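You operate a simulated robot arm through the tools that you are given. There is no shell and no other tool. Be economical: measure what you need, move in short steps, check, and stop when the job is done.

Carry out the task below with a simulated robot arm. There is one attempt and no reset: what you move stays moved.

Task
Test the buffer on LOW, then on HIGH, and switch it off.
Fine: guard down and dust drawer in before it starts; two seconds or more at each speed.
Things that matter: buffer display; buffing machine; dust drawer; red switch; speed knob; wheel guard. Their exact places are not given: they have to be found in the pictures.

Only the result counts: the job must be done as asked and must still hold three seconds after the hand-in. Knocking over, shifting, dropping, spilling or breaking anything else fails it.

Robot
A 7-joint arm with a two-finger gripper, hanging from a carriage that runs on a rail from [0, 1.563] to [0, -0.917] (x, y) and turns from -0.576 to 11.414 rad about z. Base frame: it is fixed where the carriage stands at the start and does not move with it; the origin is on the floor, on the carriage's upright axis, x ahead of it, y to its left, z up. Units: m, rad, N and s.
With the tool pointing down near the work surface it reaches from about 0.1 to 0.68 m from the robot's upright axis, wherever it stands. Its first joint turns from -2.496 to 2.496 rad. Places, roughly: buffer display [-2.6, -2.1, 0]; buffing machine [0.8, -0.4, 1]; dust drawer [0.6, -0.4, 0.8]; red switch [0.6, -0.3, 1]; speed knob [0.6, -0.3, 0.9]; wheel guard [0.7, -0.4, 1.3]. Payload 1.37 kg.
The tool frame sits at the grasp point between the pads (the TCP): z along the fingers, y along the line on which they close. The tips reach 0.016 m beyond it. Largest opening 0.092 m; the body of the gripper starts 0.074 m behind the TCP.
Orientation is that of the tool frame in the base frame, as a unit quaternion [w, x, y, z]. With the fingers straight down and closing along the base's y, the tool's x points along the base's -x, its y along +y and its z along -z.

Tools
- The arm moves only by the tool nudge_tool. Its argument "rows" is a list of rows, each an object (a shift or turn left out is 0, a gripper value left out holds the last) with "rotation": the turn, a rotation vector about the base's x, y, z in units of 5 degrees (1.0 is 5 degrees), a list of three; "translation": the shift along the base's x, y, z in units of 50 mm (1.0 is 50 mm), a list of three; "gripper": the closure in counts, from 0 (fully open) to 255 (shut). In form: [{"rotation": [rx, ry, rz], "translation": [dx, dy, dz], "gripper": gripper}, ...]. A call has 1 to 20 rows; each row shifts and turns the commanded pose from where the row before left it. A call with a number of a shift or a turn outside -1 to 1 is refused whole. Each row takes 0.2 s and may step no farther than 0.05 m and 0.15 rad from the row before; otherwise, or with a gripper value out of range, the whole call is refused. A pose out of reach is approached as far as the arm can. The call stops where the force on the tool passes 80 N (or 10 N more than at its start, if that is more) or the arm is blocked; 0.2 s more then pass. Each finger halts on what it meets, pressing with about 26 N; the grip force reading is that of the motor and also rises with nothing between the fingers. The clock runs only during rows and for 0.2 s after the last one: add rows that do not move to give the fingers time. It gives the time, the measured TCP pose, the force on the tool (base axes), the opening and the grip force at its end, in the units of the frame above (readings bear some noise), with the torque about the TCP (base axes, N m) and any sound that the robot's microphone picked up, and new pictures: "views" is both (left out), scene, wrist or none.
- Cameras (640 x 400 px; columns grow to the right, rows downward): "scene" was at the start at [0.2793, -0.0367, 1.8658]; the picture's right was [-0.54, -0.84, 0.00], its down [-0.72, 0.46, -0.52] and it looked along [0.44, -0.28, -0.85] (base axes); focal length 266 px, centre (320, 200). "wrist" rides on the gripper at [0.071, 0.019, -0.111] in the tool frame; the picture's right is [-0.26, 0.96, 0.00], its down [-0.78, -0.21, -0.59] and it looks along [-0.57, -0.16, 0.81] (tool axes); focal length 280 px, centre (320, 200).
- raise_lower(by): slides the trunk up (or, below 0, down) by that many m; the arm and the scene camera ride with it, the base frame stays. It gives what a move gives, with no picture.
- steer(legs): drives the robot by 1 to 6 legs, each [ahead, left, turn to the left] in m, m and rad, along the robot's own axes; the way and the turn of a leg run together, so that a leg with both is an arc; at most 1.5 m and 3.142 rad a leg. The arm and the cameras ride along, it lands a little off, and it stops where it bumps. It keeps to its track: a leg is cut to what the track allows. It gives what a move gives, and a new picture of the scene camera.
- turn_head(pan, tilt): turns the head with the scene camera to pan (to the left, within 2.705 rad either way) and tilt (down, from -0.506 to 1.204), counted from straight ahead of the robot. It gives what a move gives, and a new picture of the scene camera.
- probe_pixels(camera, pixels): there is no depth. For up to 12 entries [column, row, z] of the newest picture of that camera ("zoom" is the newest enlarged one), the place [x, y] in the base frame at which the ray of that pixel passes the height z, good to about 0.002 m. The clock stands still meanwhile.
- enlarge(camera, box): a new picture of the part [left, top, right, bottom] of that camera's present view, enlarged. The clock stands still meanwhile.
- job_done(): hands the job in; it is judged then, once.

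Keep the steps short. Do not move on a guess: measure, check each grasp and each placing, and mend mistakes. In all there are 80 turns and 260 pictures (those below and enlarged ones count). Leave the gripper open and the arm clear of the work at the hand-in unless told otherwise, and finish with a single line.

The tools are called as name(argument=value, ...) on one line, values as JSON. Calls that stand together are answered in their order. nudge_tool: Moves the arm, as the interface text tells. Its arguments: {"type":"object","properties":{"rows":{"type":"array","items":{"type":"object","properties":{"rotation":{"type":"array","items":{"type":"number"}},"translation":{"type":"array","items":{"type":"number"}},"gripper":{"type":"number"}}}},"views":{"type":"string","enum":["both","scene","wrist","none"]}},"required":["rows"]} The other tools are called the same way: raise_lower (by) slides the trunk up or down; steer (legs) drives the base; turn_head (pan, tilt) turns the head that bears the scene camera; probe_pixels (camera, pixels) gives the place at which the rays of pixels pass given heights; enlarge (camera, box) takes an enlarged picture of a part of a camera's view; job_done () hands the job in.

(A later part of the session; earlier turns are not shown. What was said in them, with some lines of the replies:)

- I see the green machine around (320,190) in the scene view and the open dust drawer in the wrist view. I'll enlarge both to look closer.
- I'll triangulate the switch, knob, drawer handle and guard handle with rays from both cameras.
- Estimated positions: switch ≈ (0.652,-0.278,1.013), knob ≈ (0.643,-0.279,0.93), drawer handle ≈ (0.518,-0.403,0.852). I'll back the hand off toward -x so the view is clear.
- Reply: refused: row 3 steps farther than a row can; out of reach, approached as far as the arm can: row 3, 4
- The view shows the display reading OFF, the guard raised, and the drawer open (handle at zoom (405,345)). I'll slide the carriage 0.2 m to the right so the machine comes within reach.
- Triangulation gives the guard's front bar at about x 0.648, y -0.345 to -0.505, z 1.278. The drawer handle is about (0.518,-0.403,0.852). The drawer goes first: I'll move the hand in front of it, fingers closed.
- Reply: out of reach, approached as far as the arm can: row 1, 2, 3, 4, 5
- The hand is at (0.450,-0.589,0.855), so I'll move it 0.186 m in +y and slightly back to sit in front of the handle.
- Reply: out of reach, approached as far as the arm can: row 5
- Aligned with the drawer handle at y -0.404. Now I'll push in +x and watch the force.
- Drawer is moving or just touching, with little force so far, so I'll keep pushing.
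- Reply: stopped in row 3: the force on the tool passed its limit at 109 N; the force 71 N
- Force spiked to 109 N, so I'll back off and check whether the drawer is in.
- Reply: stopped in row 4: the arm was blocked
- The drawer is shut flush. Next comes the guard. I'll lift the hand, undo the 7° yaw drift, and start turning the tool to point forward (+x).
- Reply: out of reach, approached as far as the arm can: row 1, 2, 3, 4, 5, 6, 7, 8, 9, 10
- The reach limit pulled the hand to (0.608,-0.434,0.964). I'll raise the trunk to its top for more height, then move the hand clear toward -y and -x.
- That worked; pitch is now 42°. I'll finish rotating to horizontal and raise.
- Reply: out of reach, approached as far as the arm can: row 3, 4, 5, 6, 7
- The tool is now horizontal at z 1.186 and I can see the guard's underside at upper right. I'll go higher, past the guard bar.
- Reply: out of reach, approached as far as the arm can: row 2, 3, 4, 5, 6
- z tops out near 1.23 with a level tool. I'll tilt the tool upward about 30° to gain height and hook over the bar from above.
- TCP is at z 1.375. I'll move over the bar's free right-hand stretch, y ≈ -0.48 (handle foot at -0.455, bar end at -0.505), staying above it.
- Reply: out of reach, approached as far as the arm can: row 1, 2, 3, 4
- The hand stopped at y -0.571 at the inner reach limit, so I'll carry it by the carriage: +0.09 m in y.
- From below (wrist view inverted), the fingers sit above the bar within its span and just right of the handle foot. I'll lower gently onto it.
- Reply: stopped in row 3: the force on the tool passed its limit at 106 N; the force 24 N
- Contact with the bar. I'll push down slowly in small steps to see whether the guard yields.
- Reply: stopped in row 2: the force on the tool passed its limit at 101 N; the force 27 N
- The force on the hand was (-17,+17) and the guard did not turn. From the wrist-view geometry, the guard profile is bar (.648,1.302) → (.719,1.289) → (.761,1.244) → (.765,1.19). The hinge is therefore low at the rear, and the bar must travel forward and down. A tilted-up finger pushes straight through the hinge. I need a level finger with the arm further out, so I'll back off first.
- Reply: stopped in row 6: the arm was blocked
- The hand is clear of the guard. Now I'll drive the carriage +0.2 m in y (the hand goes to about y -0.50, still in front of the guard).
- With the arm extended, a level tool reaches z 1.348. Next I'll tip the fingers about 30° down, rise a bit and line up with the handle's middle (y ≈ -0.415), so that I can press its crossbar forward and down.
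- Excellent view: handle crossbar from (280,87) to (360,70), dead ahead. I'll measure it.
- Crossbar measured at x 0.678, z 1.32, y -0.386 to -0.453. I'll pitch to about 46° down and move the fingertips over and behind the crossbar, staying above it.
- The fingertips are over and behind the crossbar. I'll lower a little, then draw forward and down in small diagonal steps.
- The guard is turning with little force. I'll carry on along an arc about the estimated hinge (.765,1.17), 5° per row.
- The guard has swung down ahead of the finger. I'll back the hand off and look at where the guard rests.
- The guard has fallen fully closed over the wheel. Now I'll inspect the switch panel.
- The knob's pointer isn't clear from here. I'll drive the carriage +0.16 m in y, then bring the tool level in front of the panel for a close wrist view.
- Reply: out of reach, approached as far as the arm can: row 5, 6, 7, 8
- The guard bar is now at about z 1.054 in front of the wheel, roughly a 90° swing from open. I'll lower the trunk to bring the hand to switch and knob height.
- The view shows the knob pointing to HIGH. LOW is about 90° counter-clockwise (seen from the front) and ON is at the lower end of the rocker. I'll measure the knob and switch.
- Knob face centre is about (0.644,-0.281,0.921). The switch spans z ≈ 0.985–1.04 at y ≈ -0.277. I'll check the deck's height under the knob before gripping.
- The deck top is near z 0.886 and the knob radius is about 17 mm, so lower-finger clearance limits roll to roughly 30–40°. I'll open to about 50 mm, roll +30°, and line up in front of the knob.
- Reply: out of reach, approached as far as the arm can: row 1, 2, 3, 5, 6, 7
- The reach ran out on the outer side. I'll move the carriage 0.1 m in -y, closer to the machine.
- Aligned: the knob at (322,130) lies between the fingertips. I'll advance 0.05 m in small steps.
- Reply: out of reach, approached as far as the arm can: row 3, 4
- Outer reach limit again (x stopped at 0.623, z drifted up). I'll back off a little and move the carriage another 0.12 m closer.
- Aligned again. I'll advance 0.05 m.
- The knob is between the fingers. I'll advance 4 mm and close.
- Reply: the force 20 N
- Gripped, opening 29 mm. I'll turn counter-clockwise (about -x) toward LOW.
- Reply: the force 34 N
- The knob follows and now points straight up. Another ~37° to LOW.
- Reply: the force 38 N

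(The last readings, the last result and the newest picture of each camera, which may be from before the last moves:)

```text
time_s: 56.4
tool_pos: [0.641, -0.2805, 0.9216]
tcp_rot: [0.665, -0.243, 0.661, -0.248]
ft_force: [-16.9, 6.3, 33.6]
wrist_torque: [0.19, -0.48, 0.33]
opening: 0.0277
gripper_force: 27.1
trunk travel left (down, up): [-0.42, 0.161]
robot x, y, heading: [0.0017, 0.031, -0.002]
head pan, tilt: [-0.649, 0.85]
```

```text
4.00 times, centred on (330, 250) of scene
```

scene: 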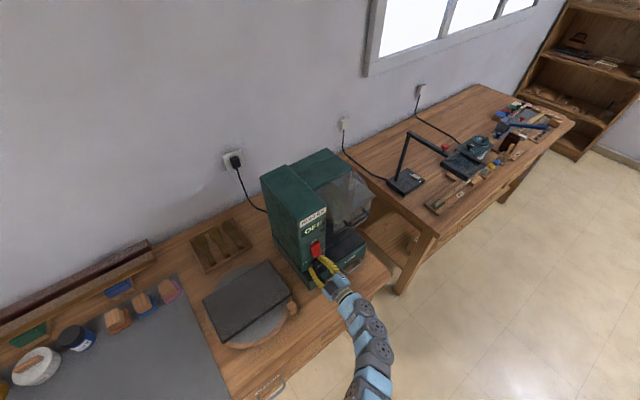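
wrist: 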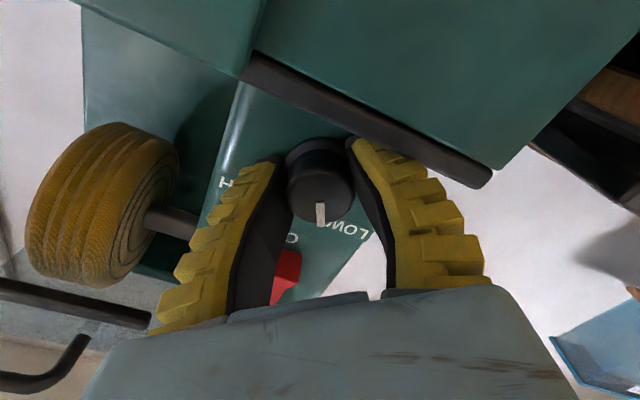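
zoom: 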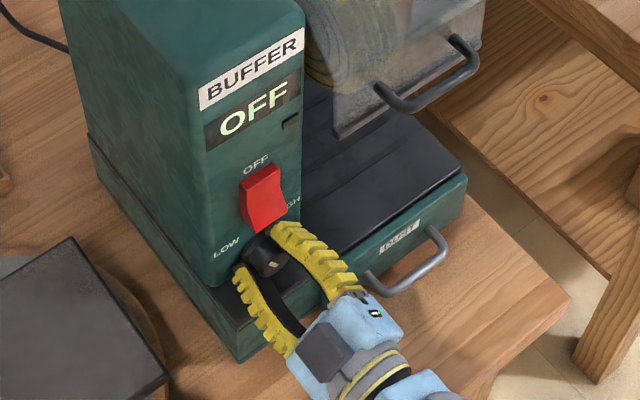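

The pointer is near LOW but slightly short. I'll turn 10° more and watch the torque.

nudge_tool(rows=[{"rotation": [-1, 0, 0]}, {"rotation": [-1, 0, 0]}, {}])

enlarge(camera="wrist", box=[200, 100, 440, 250])

```text
time_s: 57.1
tool_pos: [0.6408, -0.2794, 0.9228]
tcp_rot: [0.648, -0.286, 0.643, -0.29]
ft_force: [-21.0, 11.6, 46.6]
wrist_torque: [0.78, 0.31, -0.55]
opening: 0.0252
gripper_force: 28.2
trunk travel left (down, up): [-0.42, 0.161]
robot x, y, heading: [0.0007, 0.034, -0.001]
head pan, tilt: [-0.649, 0.85]
```

scene: 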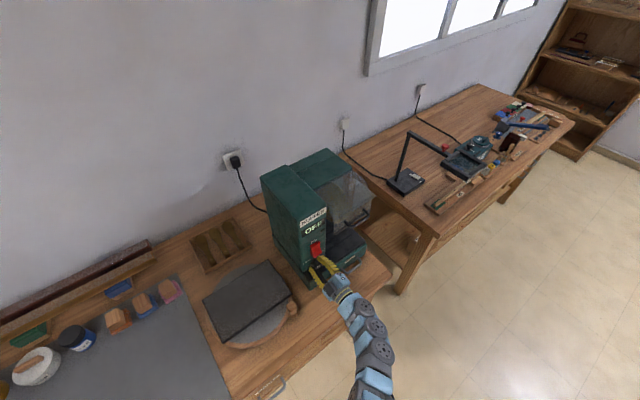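
wrist: 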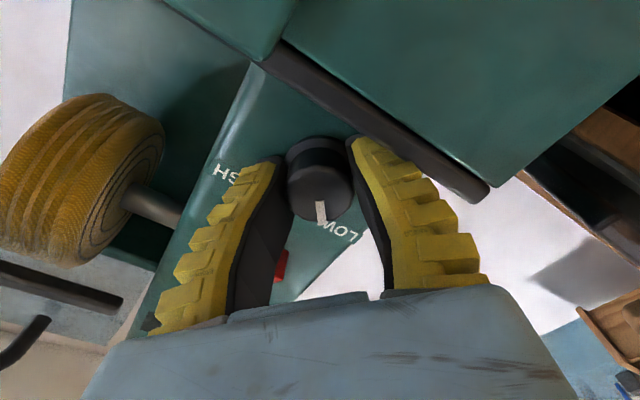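

```text
2.67 times, centred on (320, 175) of wrist
```

zoom: 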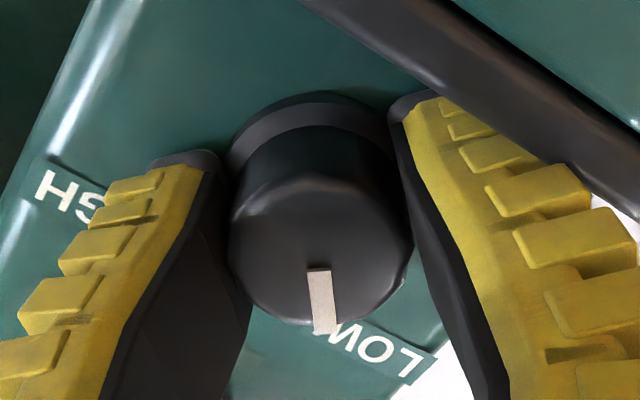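

Torque rose and the pointer slipped slightly in the grip, so it's likely at its stop. I'll open a little and withdraw to inspect.

nudge_tool(rows=[{"gripper": 144}, {}, {"translation": [-0.3, 0, 0]}, {"translation": [-0.6, 0, 0.1]}, {"translation": [-0.6, 0, 0.1]}, {"rotation": [1, 0, 0], "translation": [-0.3, 0, 0.1]}, {"rotation": [1, 0, 0]}, {"rotation": [1, 0, 0]}, {"rotation": [1, 0, 0]}, {"rotation": [1, 0, 0]}, {"rotation": [1, 0, 0]}, {"rotation": [1, 0, 0]}, {"rotation": [1, 0, 0]}, {"rotation": [1, 0, 0]}])

enlarge(camera="wrist", box=[200, 0, 440, 150])

enlarge(camera="scene", box=[280, 200, 380, 300])

```text
time_s: 60.1
tool_pos: [0.5512, -0.2793, 0.9371]
tcp_rot: [0.707, -0.031, 0.705, -0.036]
ft_force: [0.3, 0.0, 0.0]
wrist_torque: [0.03, 0.0, 0.01]
opening: 0.0432
gripper_force: 1.8
trunk travel left (down, up): [-0.42, 0.161]
robot x, y, heading: [-0.0002, 0.0333, -0.003]
head pan, tilt: [-0.649, 0.85]
```

scene: 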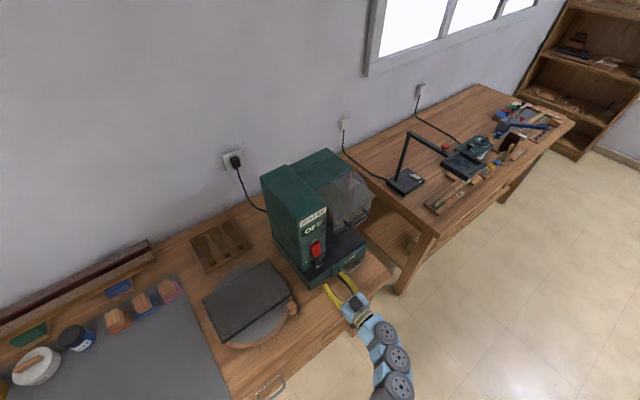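
wrist: 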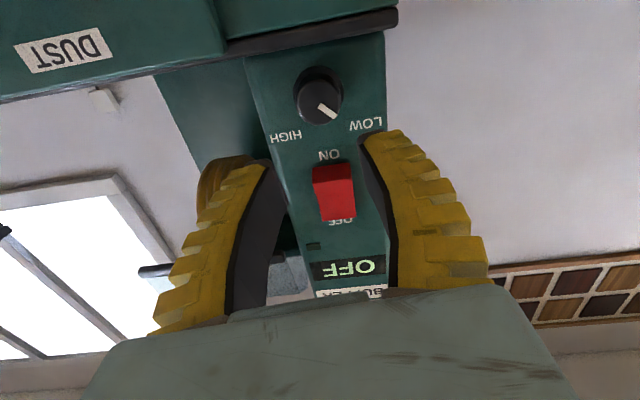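

```text
2.67 times, centred on (320, 75) of wrist
```

zoom: 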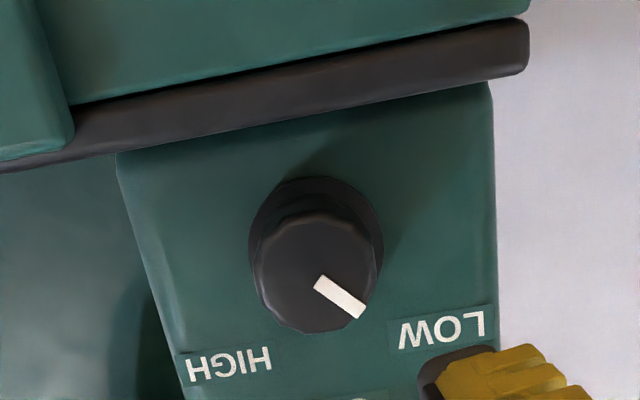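

```text
4.00 times, centred on (330, 250) of scene
```

zoom: 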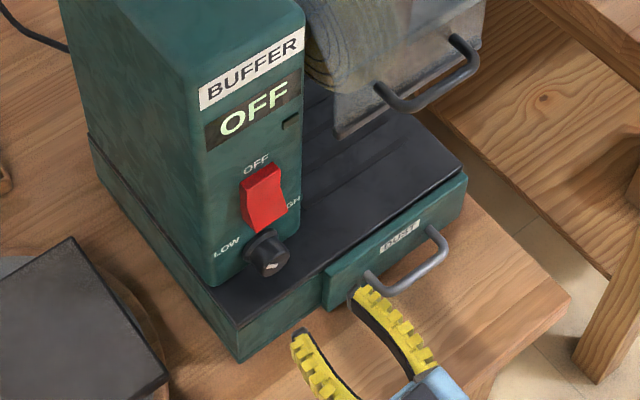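

The knob is at LOW. Before starting, I'll press lightly on the guard handle to make sure the guard is fully down. First I'll measure the handle crossbar (scene ≈ (358,220)).

probe_pixels(camera="scene", pixels=[[348, 227, 1.09], [371, 216, 1.09], [335, 234, 1.05], [360, 230, 1.09]])

nudge_tool(rows=[{"gripper": 255, "translation": [-0.4, 0, 0.7], "rotation": [0.6, 0, 0]}, {"translation": [-0.4, 0, 0.8]}, {"translation": [0, -0.3, 0.9]}, {"translation": [0, -0.5, 0.8]}, {"translation": [0, -0.7, 0.6]}, {"translation": [0, -0.7, 0.5]}, {"translation": [0, -0.6, 0]}])

```text
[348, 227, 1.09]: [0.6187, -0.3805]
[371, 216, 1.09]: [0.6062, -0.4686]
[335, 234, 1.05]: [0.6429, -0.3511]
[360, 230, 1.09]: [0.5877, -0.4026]
```

```text
time_s: 61.8
tool_pos: [0.5108, -0.4205, 1.1507]
tcp_rot: [0.708, -0.013, 0.706, -0.017]
ft_force: [0.0, -0.8, -0.5]
wrist_torque: [0.01, -0.02, -0.05]
opening: 0.0
gripper_force: 25.6
trunk travel left (down, up): [-0.42, 0.161]
robot x, y, heading: [0.0004, 0.0327, -0.004]
head pan, tilt: [-0.649, 0.85]
```

scene: 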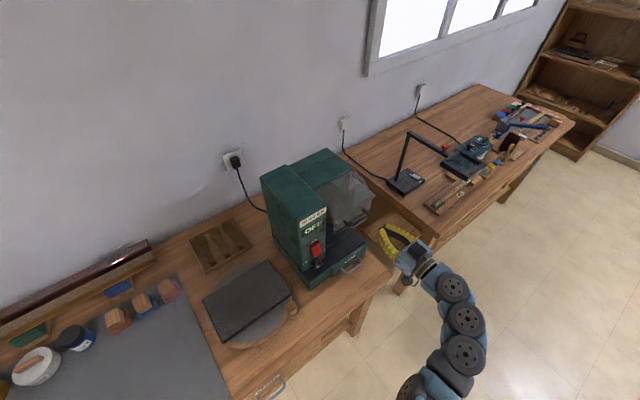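
wrist: 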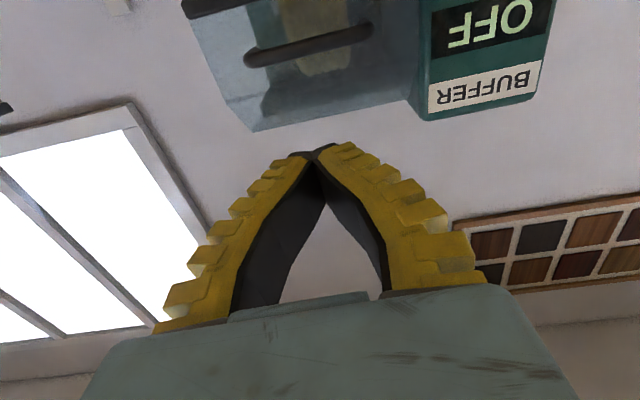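

nudge_tool(rows=[{"translation": [0.8, 0, 0]}, {"translation": [0.7, 0, 0]}, {"translation": [0.4, 0, 0]}, {"translation": [0, 0, -0.2]}, {"translation": [0, 0, -0.2]}, {"translation": [0, 0, -0.1]}, {"translation": [0, 0, -0.1]}, {"translation": [0, 0, -0.1]}, {"translation": [0, 0, -0.1]}, {"translation": [0, 0, -0.1]}, {"translation": [0, 0, -0.1]}])

enlarge(camera="scene", box=[280, 160, 400, 260])

```text
time_s: 63.9
tool_pos: [0.6084, -0.4203, 1.1223]
tcp_rot: [0.718, -0.016, 0.696, -0.019]
ft_force: [-9.0, 3.2, 24.9]
wrist_torque: [0.36, 0.32, 0.03]
opening: 0.0001
gripper_force: 25.7
trunk travel left (down, up): [-0.42, 0.161]
robot x, y, heading: [-0.0023, 0.0367, -0.004]
head pan, tilt: [-0.649, 0.85]
stopped in row 10: the force on the tool passed its limit at 86 N (the readings are from after the stop); the commanded pose is now the measured one
```

scene: 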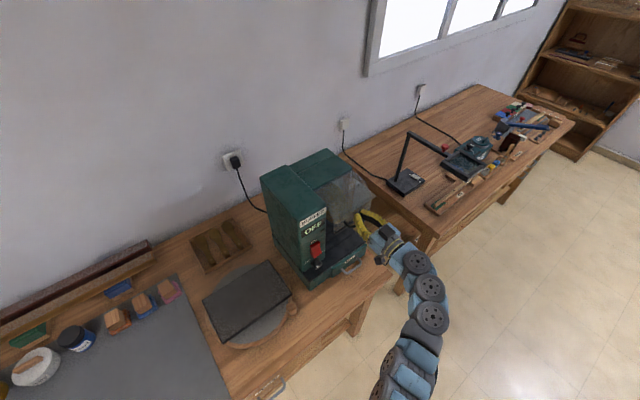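
wrist: 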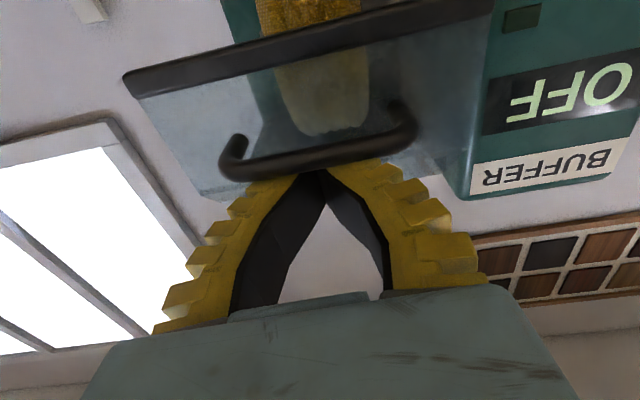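

```text
4.00 times, centred on (340, 210) of scene
```

zoom: 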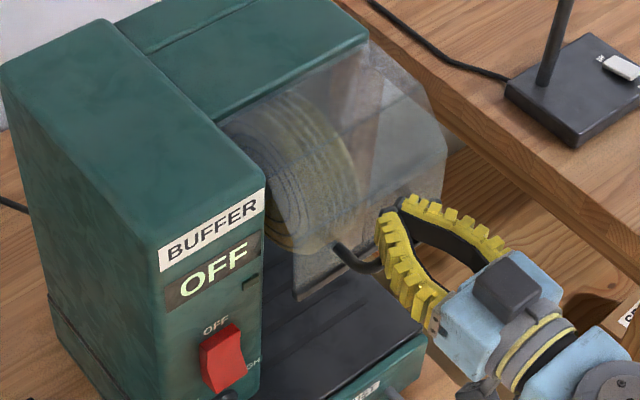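

Firm stop at 86 N, so the guard is fully down. I'll back off and go in front of the switch's lower (ON) end at y -0.277, z 0.995, with fingers closed.

nudge_tool(rows=[{"translation": [-0.2, 0, 0.4], "rotation": [0, 0.3, 0]}, {"translation": [-0.9, 0, 0]}, {"translation": [-0.7, 0, 0]}, {"translation": [0, 0.7, -0.6]}, {"translation": [0, 0.7, -0.7]}, {"translation": [0, 0.7, -0.7]}, {"translation": [0, 0.7, -0.7]}, {"translation": [0.4, 0, -0.2]}, {"translation": [0.4, 0, 0]}, {}])

enlarge(camera="scene", box=[280, 200, 380, 300])

```text
time_s: 66.1
tool_pos: [0.5561, -0.281, 0.9946]
tcp_rot: [0.706, -0.016, 0.708, -0.018]
ft_force: [-0.5, 0.2, 0.0]
wrist_torque: [0.0, -0.02, 0.02]
opening: 0.0001
gripper_force: 25.6
trunk travel left (down, up): [-0.42, 0.161]
robot x, y, heading: [-0.0019, 0.0303, -0.002]
head pan, tilt: [-0.649, 0.85]
```

scene: 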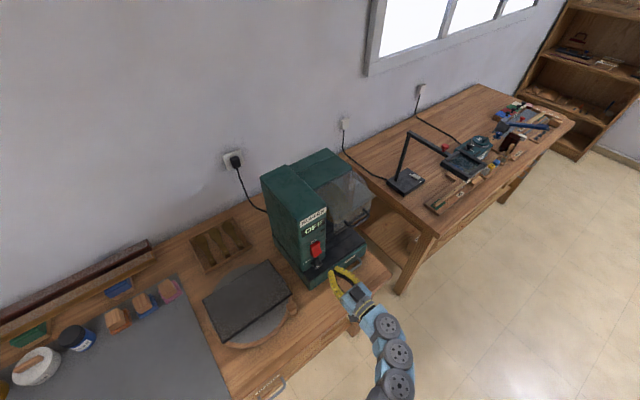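
wrist: 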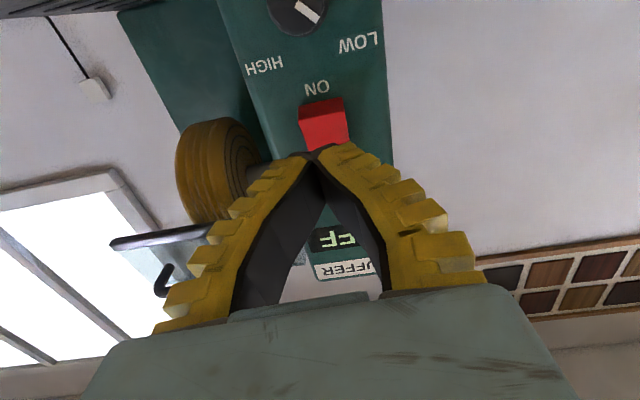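

```text
4.00 times, centred on (330, 250) of scene
```

zoom: 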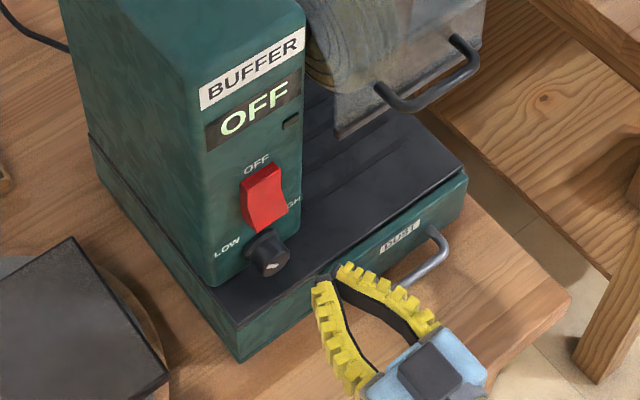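

probe_pixels(camera="wrist", pixels=[[322, 112, 0.98], [322, 112, 1.0], [325, 145, 1.0], [325, 145, 1.02], [318, 88, 0.97], [318, 88, 0.99]])

probe_pixels(camera="zoom", pixels=[[268, 226, 0.98], [268, 226, 1.0], [262, 172, 1.02], [262, 172, 1.04], [265, 198, 1.0], [265, 198, 1.02]])

```text
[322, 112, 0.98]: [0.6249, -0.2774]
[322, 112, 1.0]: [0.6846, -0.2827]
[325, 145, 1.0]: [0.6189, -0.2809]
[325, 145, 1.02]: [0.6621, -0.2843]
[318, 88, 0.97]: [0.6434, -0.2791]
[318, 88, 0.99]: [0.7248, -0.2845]
```

```text
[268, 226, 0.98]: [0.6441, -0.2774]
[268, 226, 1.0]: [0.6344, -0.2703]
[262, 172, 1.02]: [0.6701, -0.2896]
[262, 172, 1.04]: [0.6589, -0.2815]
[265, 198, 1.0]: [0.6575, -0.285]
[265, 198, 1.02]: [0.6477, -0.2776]
```

The ON end protrudes at (.644,-.279,.982) and the top end sits at z 1.034. I'll press the lower end with the fingertips at z 0.991, in small steps.

nudge_tool(rows=[{"translation": [0.6, 0, -0.07]}, {"translation": [0.6, 0, 0]}, {"translation": [0.2, 0, 0]}, {"translation": [0.1, 0, 0]}, {"translation": [0.1, 0, 0]}, {"translation": [0.1, 0, 0]}])

enlarge(camera="scene", box=[280, 200, 380, 300])

```text
time_s: 67.5
tool_pos: [0.6373, -0.2809, 0.9894]
tcp_rot: [0.705, -0.015, 0.709, -0.02]
ft_force: [-25.0, 2.2, 7.7]
wrist_torque: [-0.05, -0.23, 0.02]
opening: 0.0058
gripper_force: 28.2
trunk travel left (down, up): [-0.42, 0.161]
robot x, y, heading: [-0.0005, 0.034, 0.0]
head pan, tilt: [-0.649, 0.85]
```

scene: 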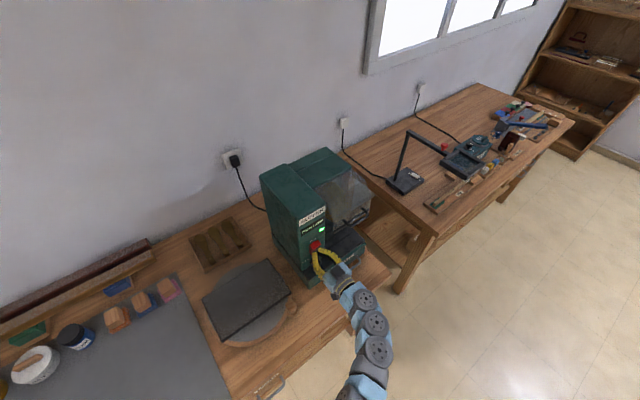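
wrist: 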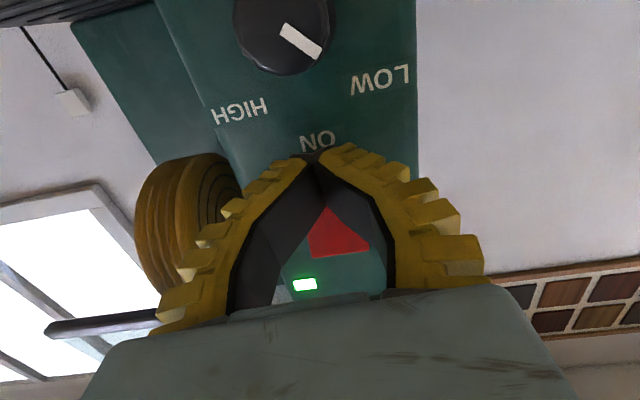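

```text
4.00 times, centred on (330, 250) of scene
```

zoom: 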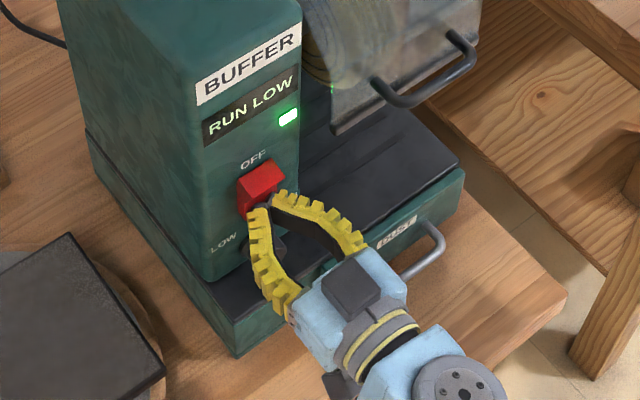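

The display reads RUN LOW with the lamp green. I'll back off, open and roll to -30° in front of the knob; this takes more than 2 s at LOW.

nudge_tool(rows=[{"translation": [-0.6, 0, 0]}, {"translation": [-0.5, 0, 0]}, {"gripper": 116, "rotation": [-1, 0, 0], "translation": [0, 0, -0.3]}, {"rotation": [-1, 0, 0], "translation": [0, 0, -0.4]}, {"rotation": [-1, 0, 0], "translation": [0, 0, -0.4]}, {"rotation": [-1, 0, 0], "translation": [0, 0, -0.26]}, {"rotation": [-1, 0, 0]}, {"rotation": [-0.5, 0, 0]}, {}, {}, {}])

```text
time_s: 69.9
tool_pos: [0.5879, -0.2807, 0.923]
tcp_rot: [0.682, -0.184, 0.683, -0.186]
ft_force: [-0.3, 0.8, 0.1]
wrist_torque: [-0.02, 0.0, -0.01]
opening: 0.0527
gripper_force: 2.1
trunk travel left (down, up): [-0.42, 0.161]
robot x, y, heading: [0.0015, 0.0312, -0.004]
head pan, tilt: [-0.649, 0.85]
```

scene: 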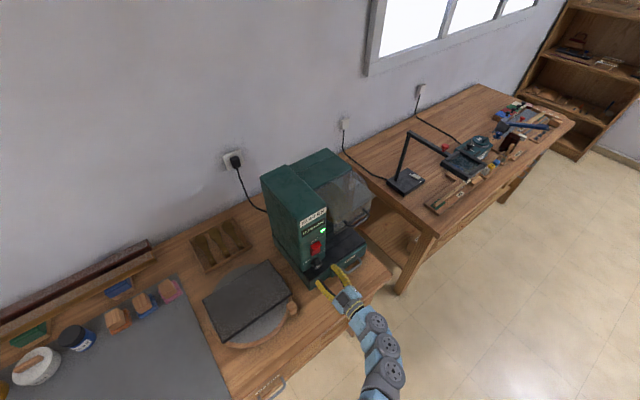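
wrist: 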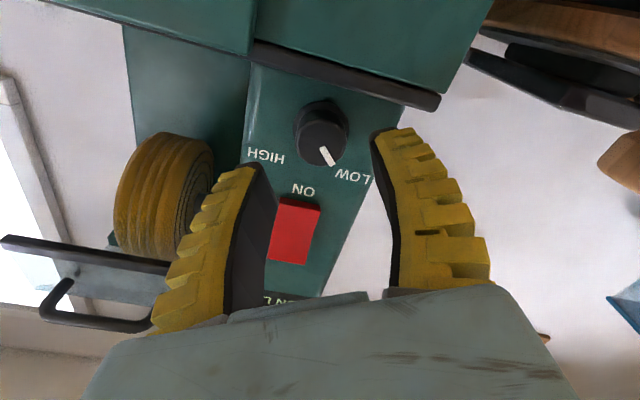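

Aligned on the knob, still running LOW. I'll advance and grip.

nudge_tool(rows=[{"translation": [0.3, 0, -0.02]}, {"translation": [0.3, 0, 0]}, {"translation": [0.3, 0, 0]}, {"translation": [0.18, 0, 0]}, {"gripper": 200}, {}, {}])

enlarge(camera="scene", box=[280, 200, 380, 300])

```text
time_s: 71.5
tool_pos: [0.6414, -0.2789, 0.9204]
tcp_rot: [0.683, -0.183, 0.682, -0.187]
ft_force: [-6.2, 3.2, 8.2]
wrist_torque: [-0.03, -0.24, 0.2]
opening: 0.0284
gripper_force: 27.7
trunk travel left (down, up): [-0.42, 0.161]
robot x, y, heading: [0.0041, 0.0333, -0.004]
head pan, tilt: [-0.649, 0.85]
```

scene: 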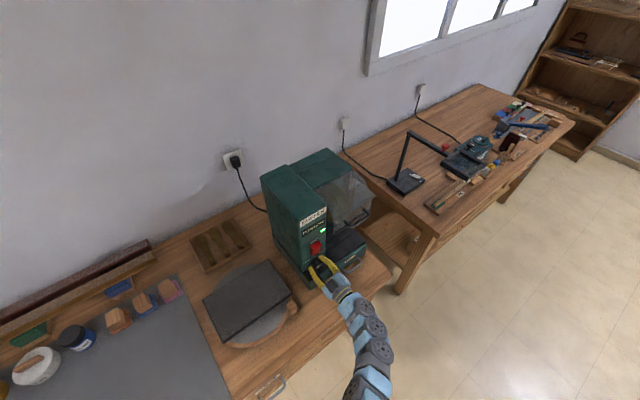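
wrist: 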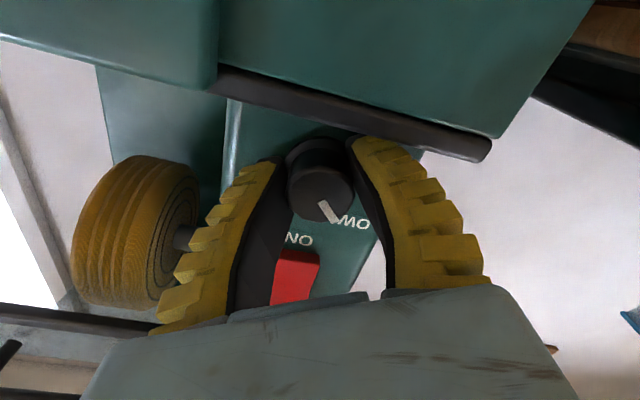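

```text
4.00 times, centred on (330, 250) of scene
```

zoom: 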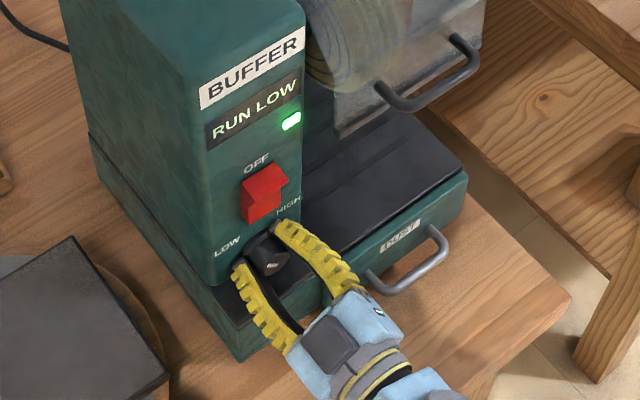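

Still RUN LOW for about 4 s, and the knob is gripped at 28 mm. I'll turn clockwise about 75° toward HIGH.

nudge_tool(rows=[{"rotation": [1, 0, 0]}, {"rotation": [1, 0, 0]}, {"rotation": [1, 0, 0]}, {"rotation": [1, 0, 0]}, {"rotation": [1, 0, 0]}, {"rotation": [1, 0, 0]}, {"rotation": [1, 0, 0]}, {"rotation": [1, 0, 0]}, {"rotation": [1, 0, 0]}, {"rotation": [1, 0, 0]}, {"rotation": [1, 0, 0]}, {"rotation": [1, 0, 0]}, {"rotation": [1, 0, 0]}, {"rotation": [1, 0, 0]}, {"rotation": [1, 0, 0]}, {}])

enlarge(camera="scene", box=[280, 200, 380, 300])

```text
time_s: 74.9
tool_pos: [0.641, -0.2808, 0.9224]
tcp_rot: [0.653, 0.27, 0.655, 0.269]
ft_force: [-14.4, 8.0, 24.1]
wrist_torque: [-0.2, 0.14, 0.27]
opening: 0.0266
gripper_force: 28.1
trunk travel left (down, up): [-0.42, 0.161]
robot x, y, heading: [-0.004, 0.0315, -0.0]
head pan, tilt: [-0.649, 0.85]
```

scene: 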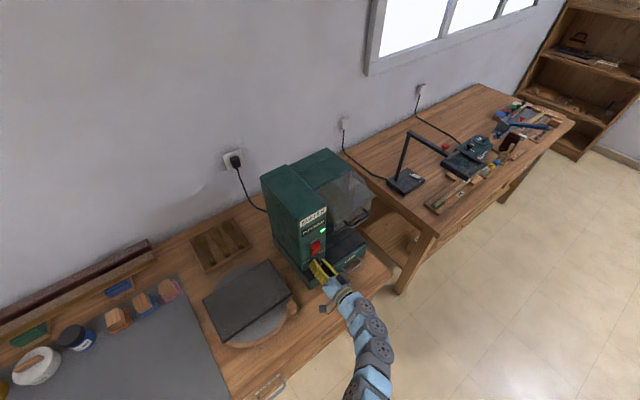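
wrist: 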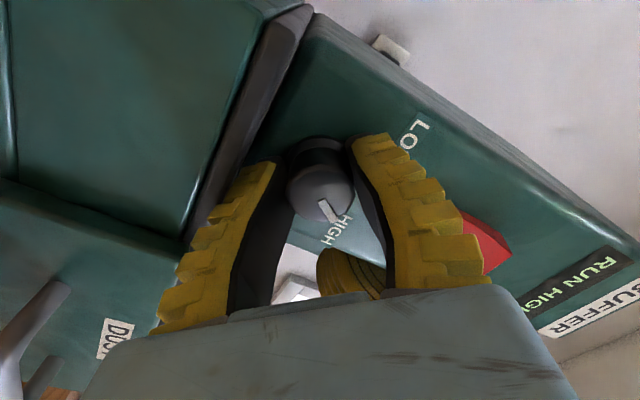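

```text
4.00 times, centred on (330, 250) of scene
```

zoom: 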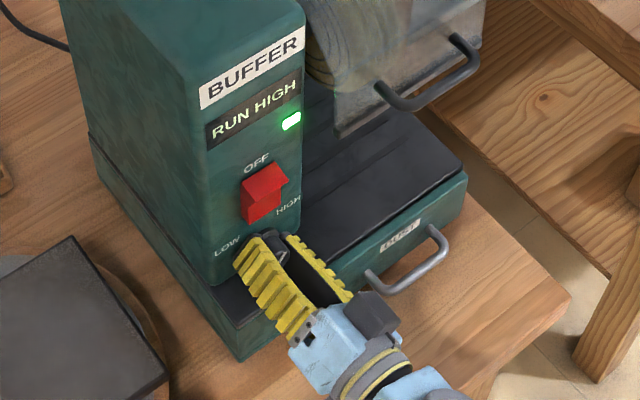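

The display reads RUN HIGH. I'll release, withdraw, unroll and close the fingers. This takes more than 2 s at HIGH.

nudge_tool(rows=[{"gripper": 144}, {}, {"translation": [-0.3, 0, 0]}, {"translation": [-0.6, 0, 0.1]}, {"translation": [-0.6, 0, 0.1], "rotation": [-1, 0, 0]}, {"rotation": [-1, 0, 0], "translation": [0, 0, 0.3]}, {"rotation": [-1, 0, 0], "translation": [0, 0, 0.4]}, {"rotation": [-1, 0, 0], "translation": [0, 0, 0.4]}, {"rotation": [-1, 0, 0], "translation": [0, 0, 0.4], "gripper": 255}, {"rotation": [-1, 0, 0], "translation": [0, 0, 0.3]}, {"rotation": [-1, 0, 0], "translation": [0, 0, 0.27]}, {"rotation": [-1, 0, 0]}, {"rotation": [-1, 0, 0]}, {}])

enlarge(camera="scene", box=[280, 200, 380, 300])

```text
time_s: 77.9
tool_pos: [0.5668, -0.2796, 1.0346]
tcp_rot: [0.706, -0.002, 0.708, -0.003]
ft_force: [-0.8, 0.2, 0.6]
wrist_torque: [-0.01, -0.04, 0.01]
opening: 0.0
gripper_force: 26.5
trunk travel left (down, up): [-0.42, 0.161]
robot x, y, heading: [-0.002, 0.0305, 0.003]
head pan, tilt: [-0.649, 0.85]
```

scene: 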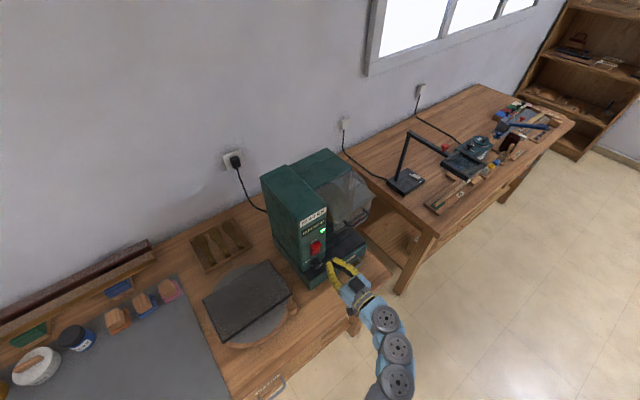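
wrist: 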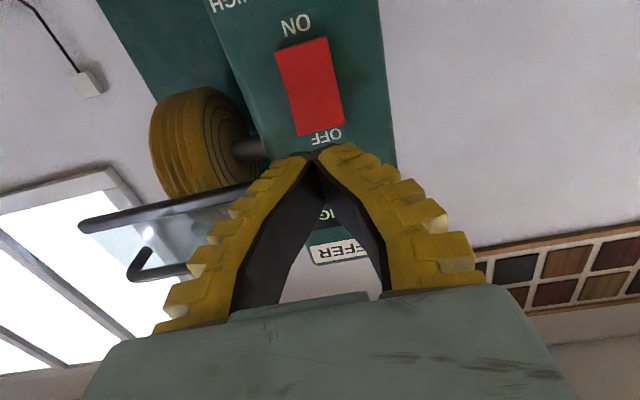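

```text
4.00 times, centred on (330, 250) of scene
```

zoom: 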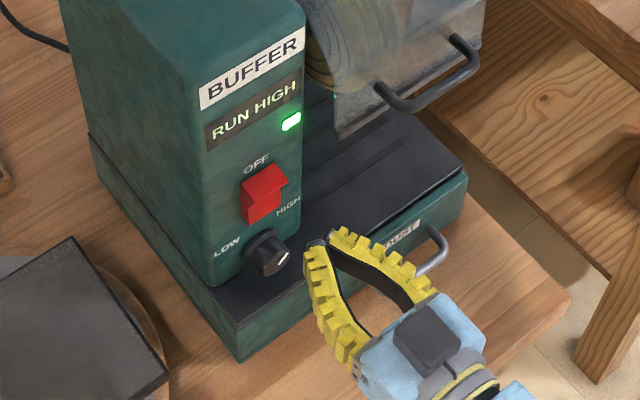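

Still RUN HIGH after 3+ s. I'll now press the upper (OFF) end at z ≈ 1.03.

nudge_tool(rows=[{"translation": [0.6, 0, -0.1]}, {"translation": [0.5, 0, 0]}, {"translation": [0.2, 0, 0]}, {"translation": [0.1, 0, 0]}, {"translation": [0.1, 0, 0]}])

enlarge(camera="scene", box=[280, 200, 380, 300])

```text
time_s: 79.1
tool_pos: [0.6377, -0.2807, 1.0285]
tcp_rot: [0.705, 0.001, 0.709, -0.004]
ft_force: [-23.7, 2.4, 5.5]
wrist_torque: [0.03, -0.27, 0.0]
opening: 0.0057
gripper_force: 28.8
trunk travel left (down, up): [-0.42, 0.161]
robot x, y, heading: [0.0032, 0.0326, -0.0]
head pan, tilt: [-0.649, 0.85]
```

scene: 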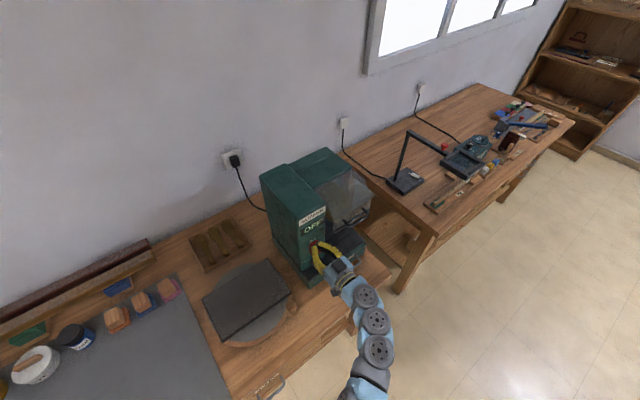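
wrist: 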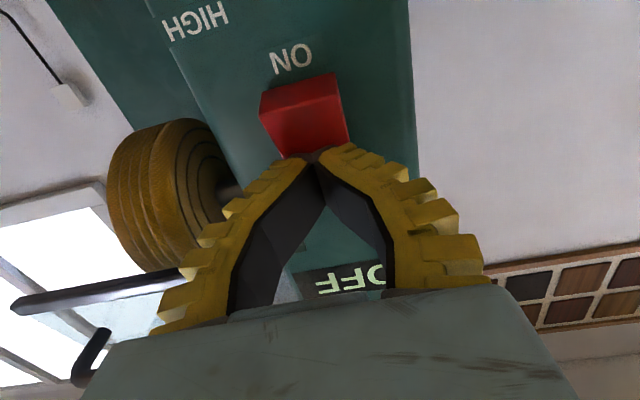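

```text
4.00 times, centred on (330, 250) of scene
```

zoom: 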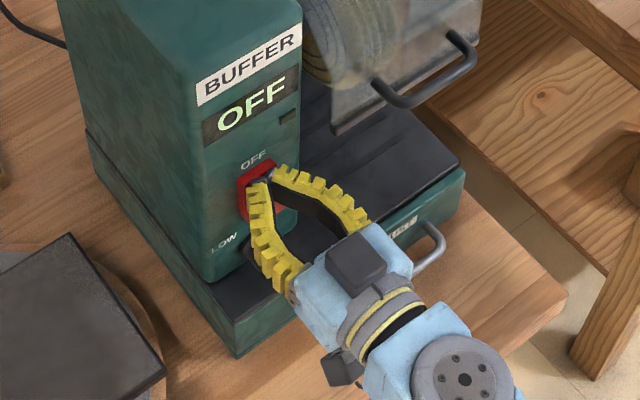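

The display reads OFF and the lamp is out. I'll withdraw and open the gripper clear of the work.

nudge_tool(rows=[{"translation": [-0.6, 0, 0]}, {"translation": [-0.8, 0, 0]}, {"translation": [-0.8, 0, 0]}, {"gripper": 0, "translation": [-0.3, 0, 0]}, {}, {}, {}, {}])

enlarge(camera="scene", box=[260, 150, 400, 300])

```text
time_s: 80.9
tool_pos: [0.5166, -0.2795, 1.032]
tcp_rot: [0.706, 0.0, 0.708, -0.003]
ft_force: [-0.3, 0.1, 0.3]
wrist_torque: [0.0, 0.02, 0.02]
opening: 0.0919
gripper_force: 0.0
trunk travel left (down, up): [-0.42, 0.161]
robot x, y, heading: [-0.002, 0.0338, -0.002]
head pan, tilt: [-0.649, 0.85]
```

scene: 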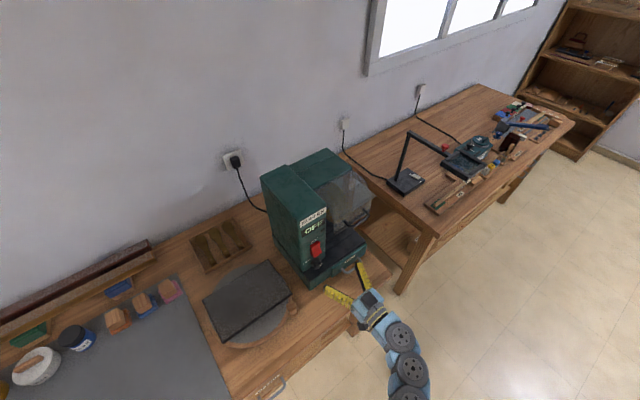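
wrist: 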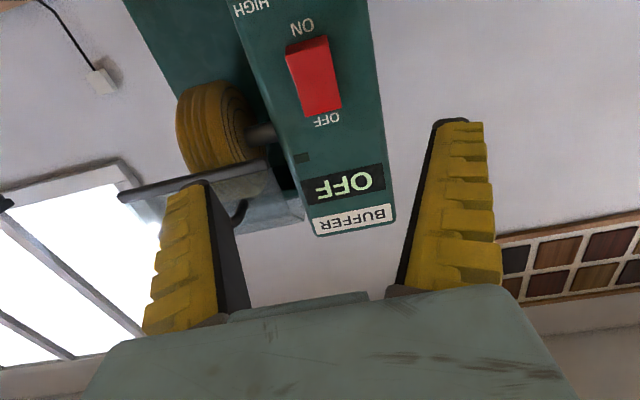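

```text
2.67 times, centred on (330, 225) of scene
```

zoom: 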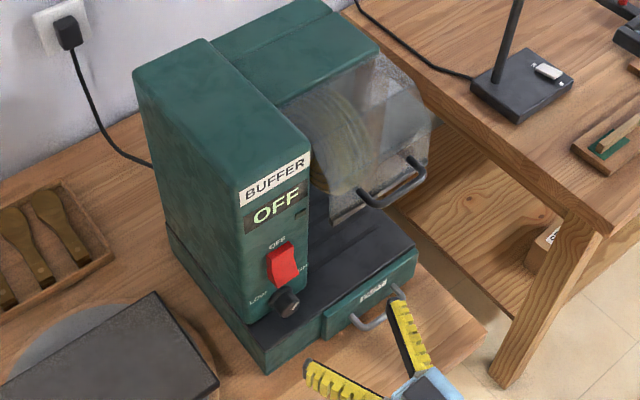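

Display OFF, guard down, drawer in, gripper open and clear. I'm handing in.

job_done()

```text
The job is handed in.
```

The buffer ran on LOW for at least 4 s and on HIGH for at least 3 s with the guard down and dust drawer in, and its display now reads OFF.
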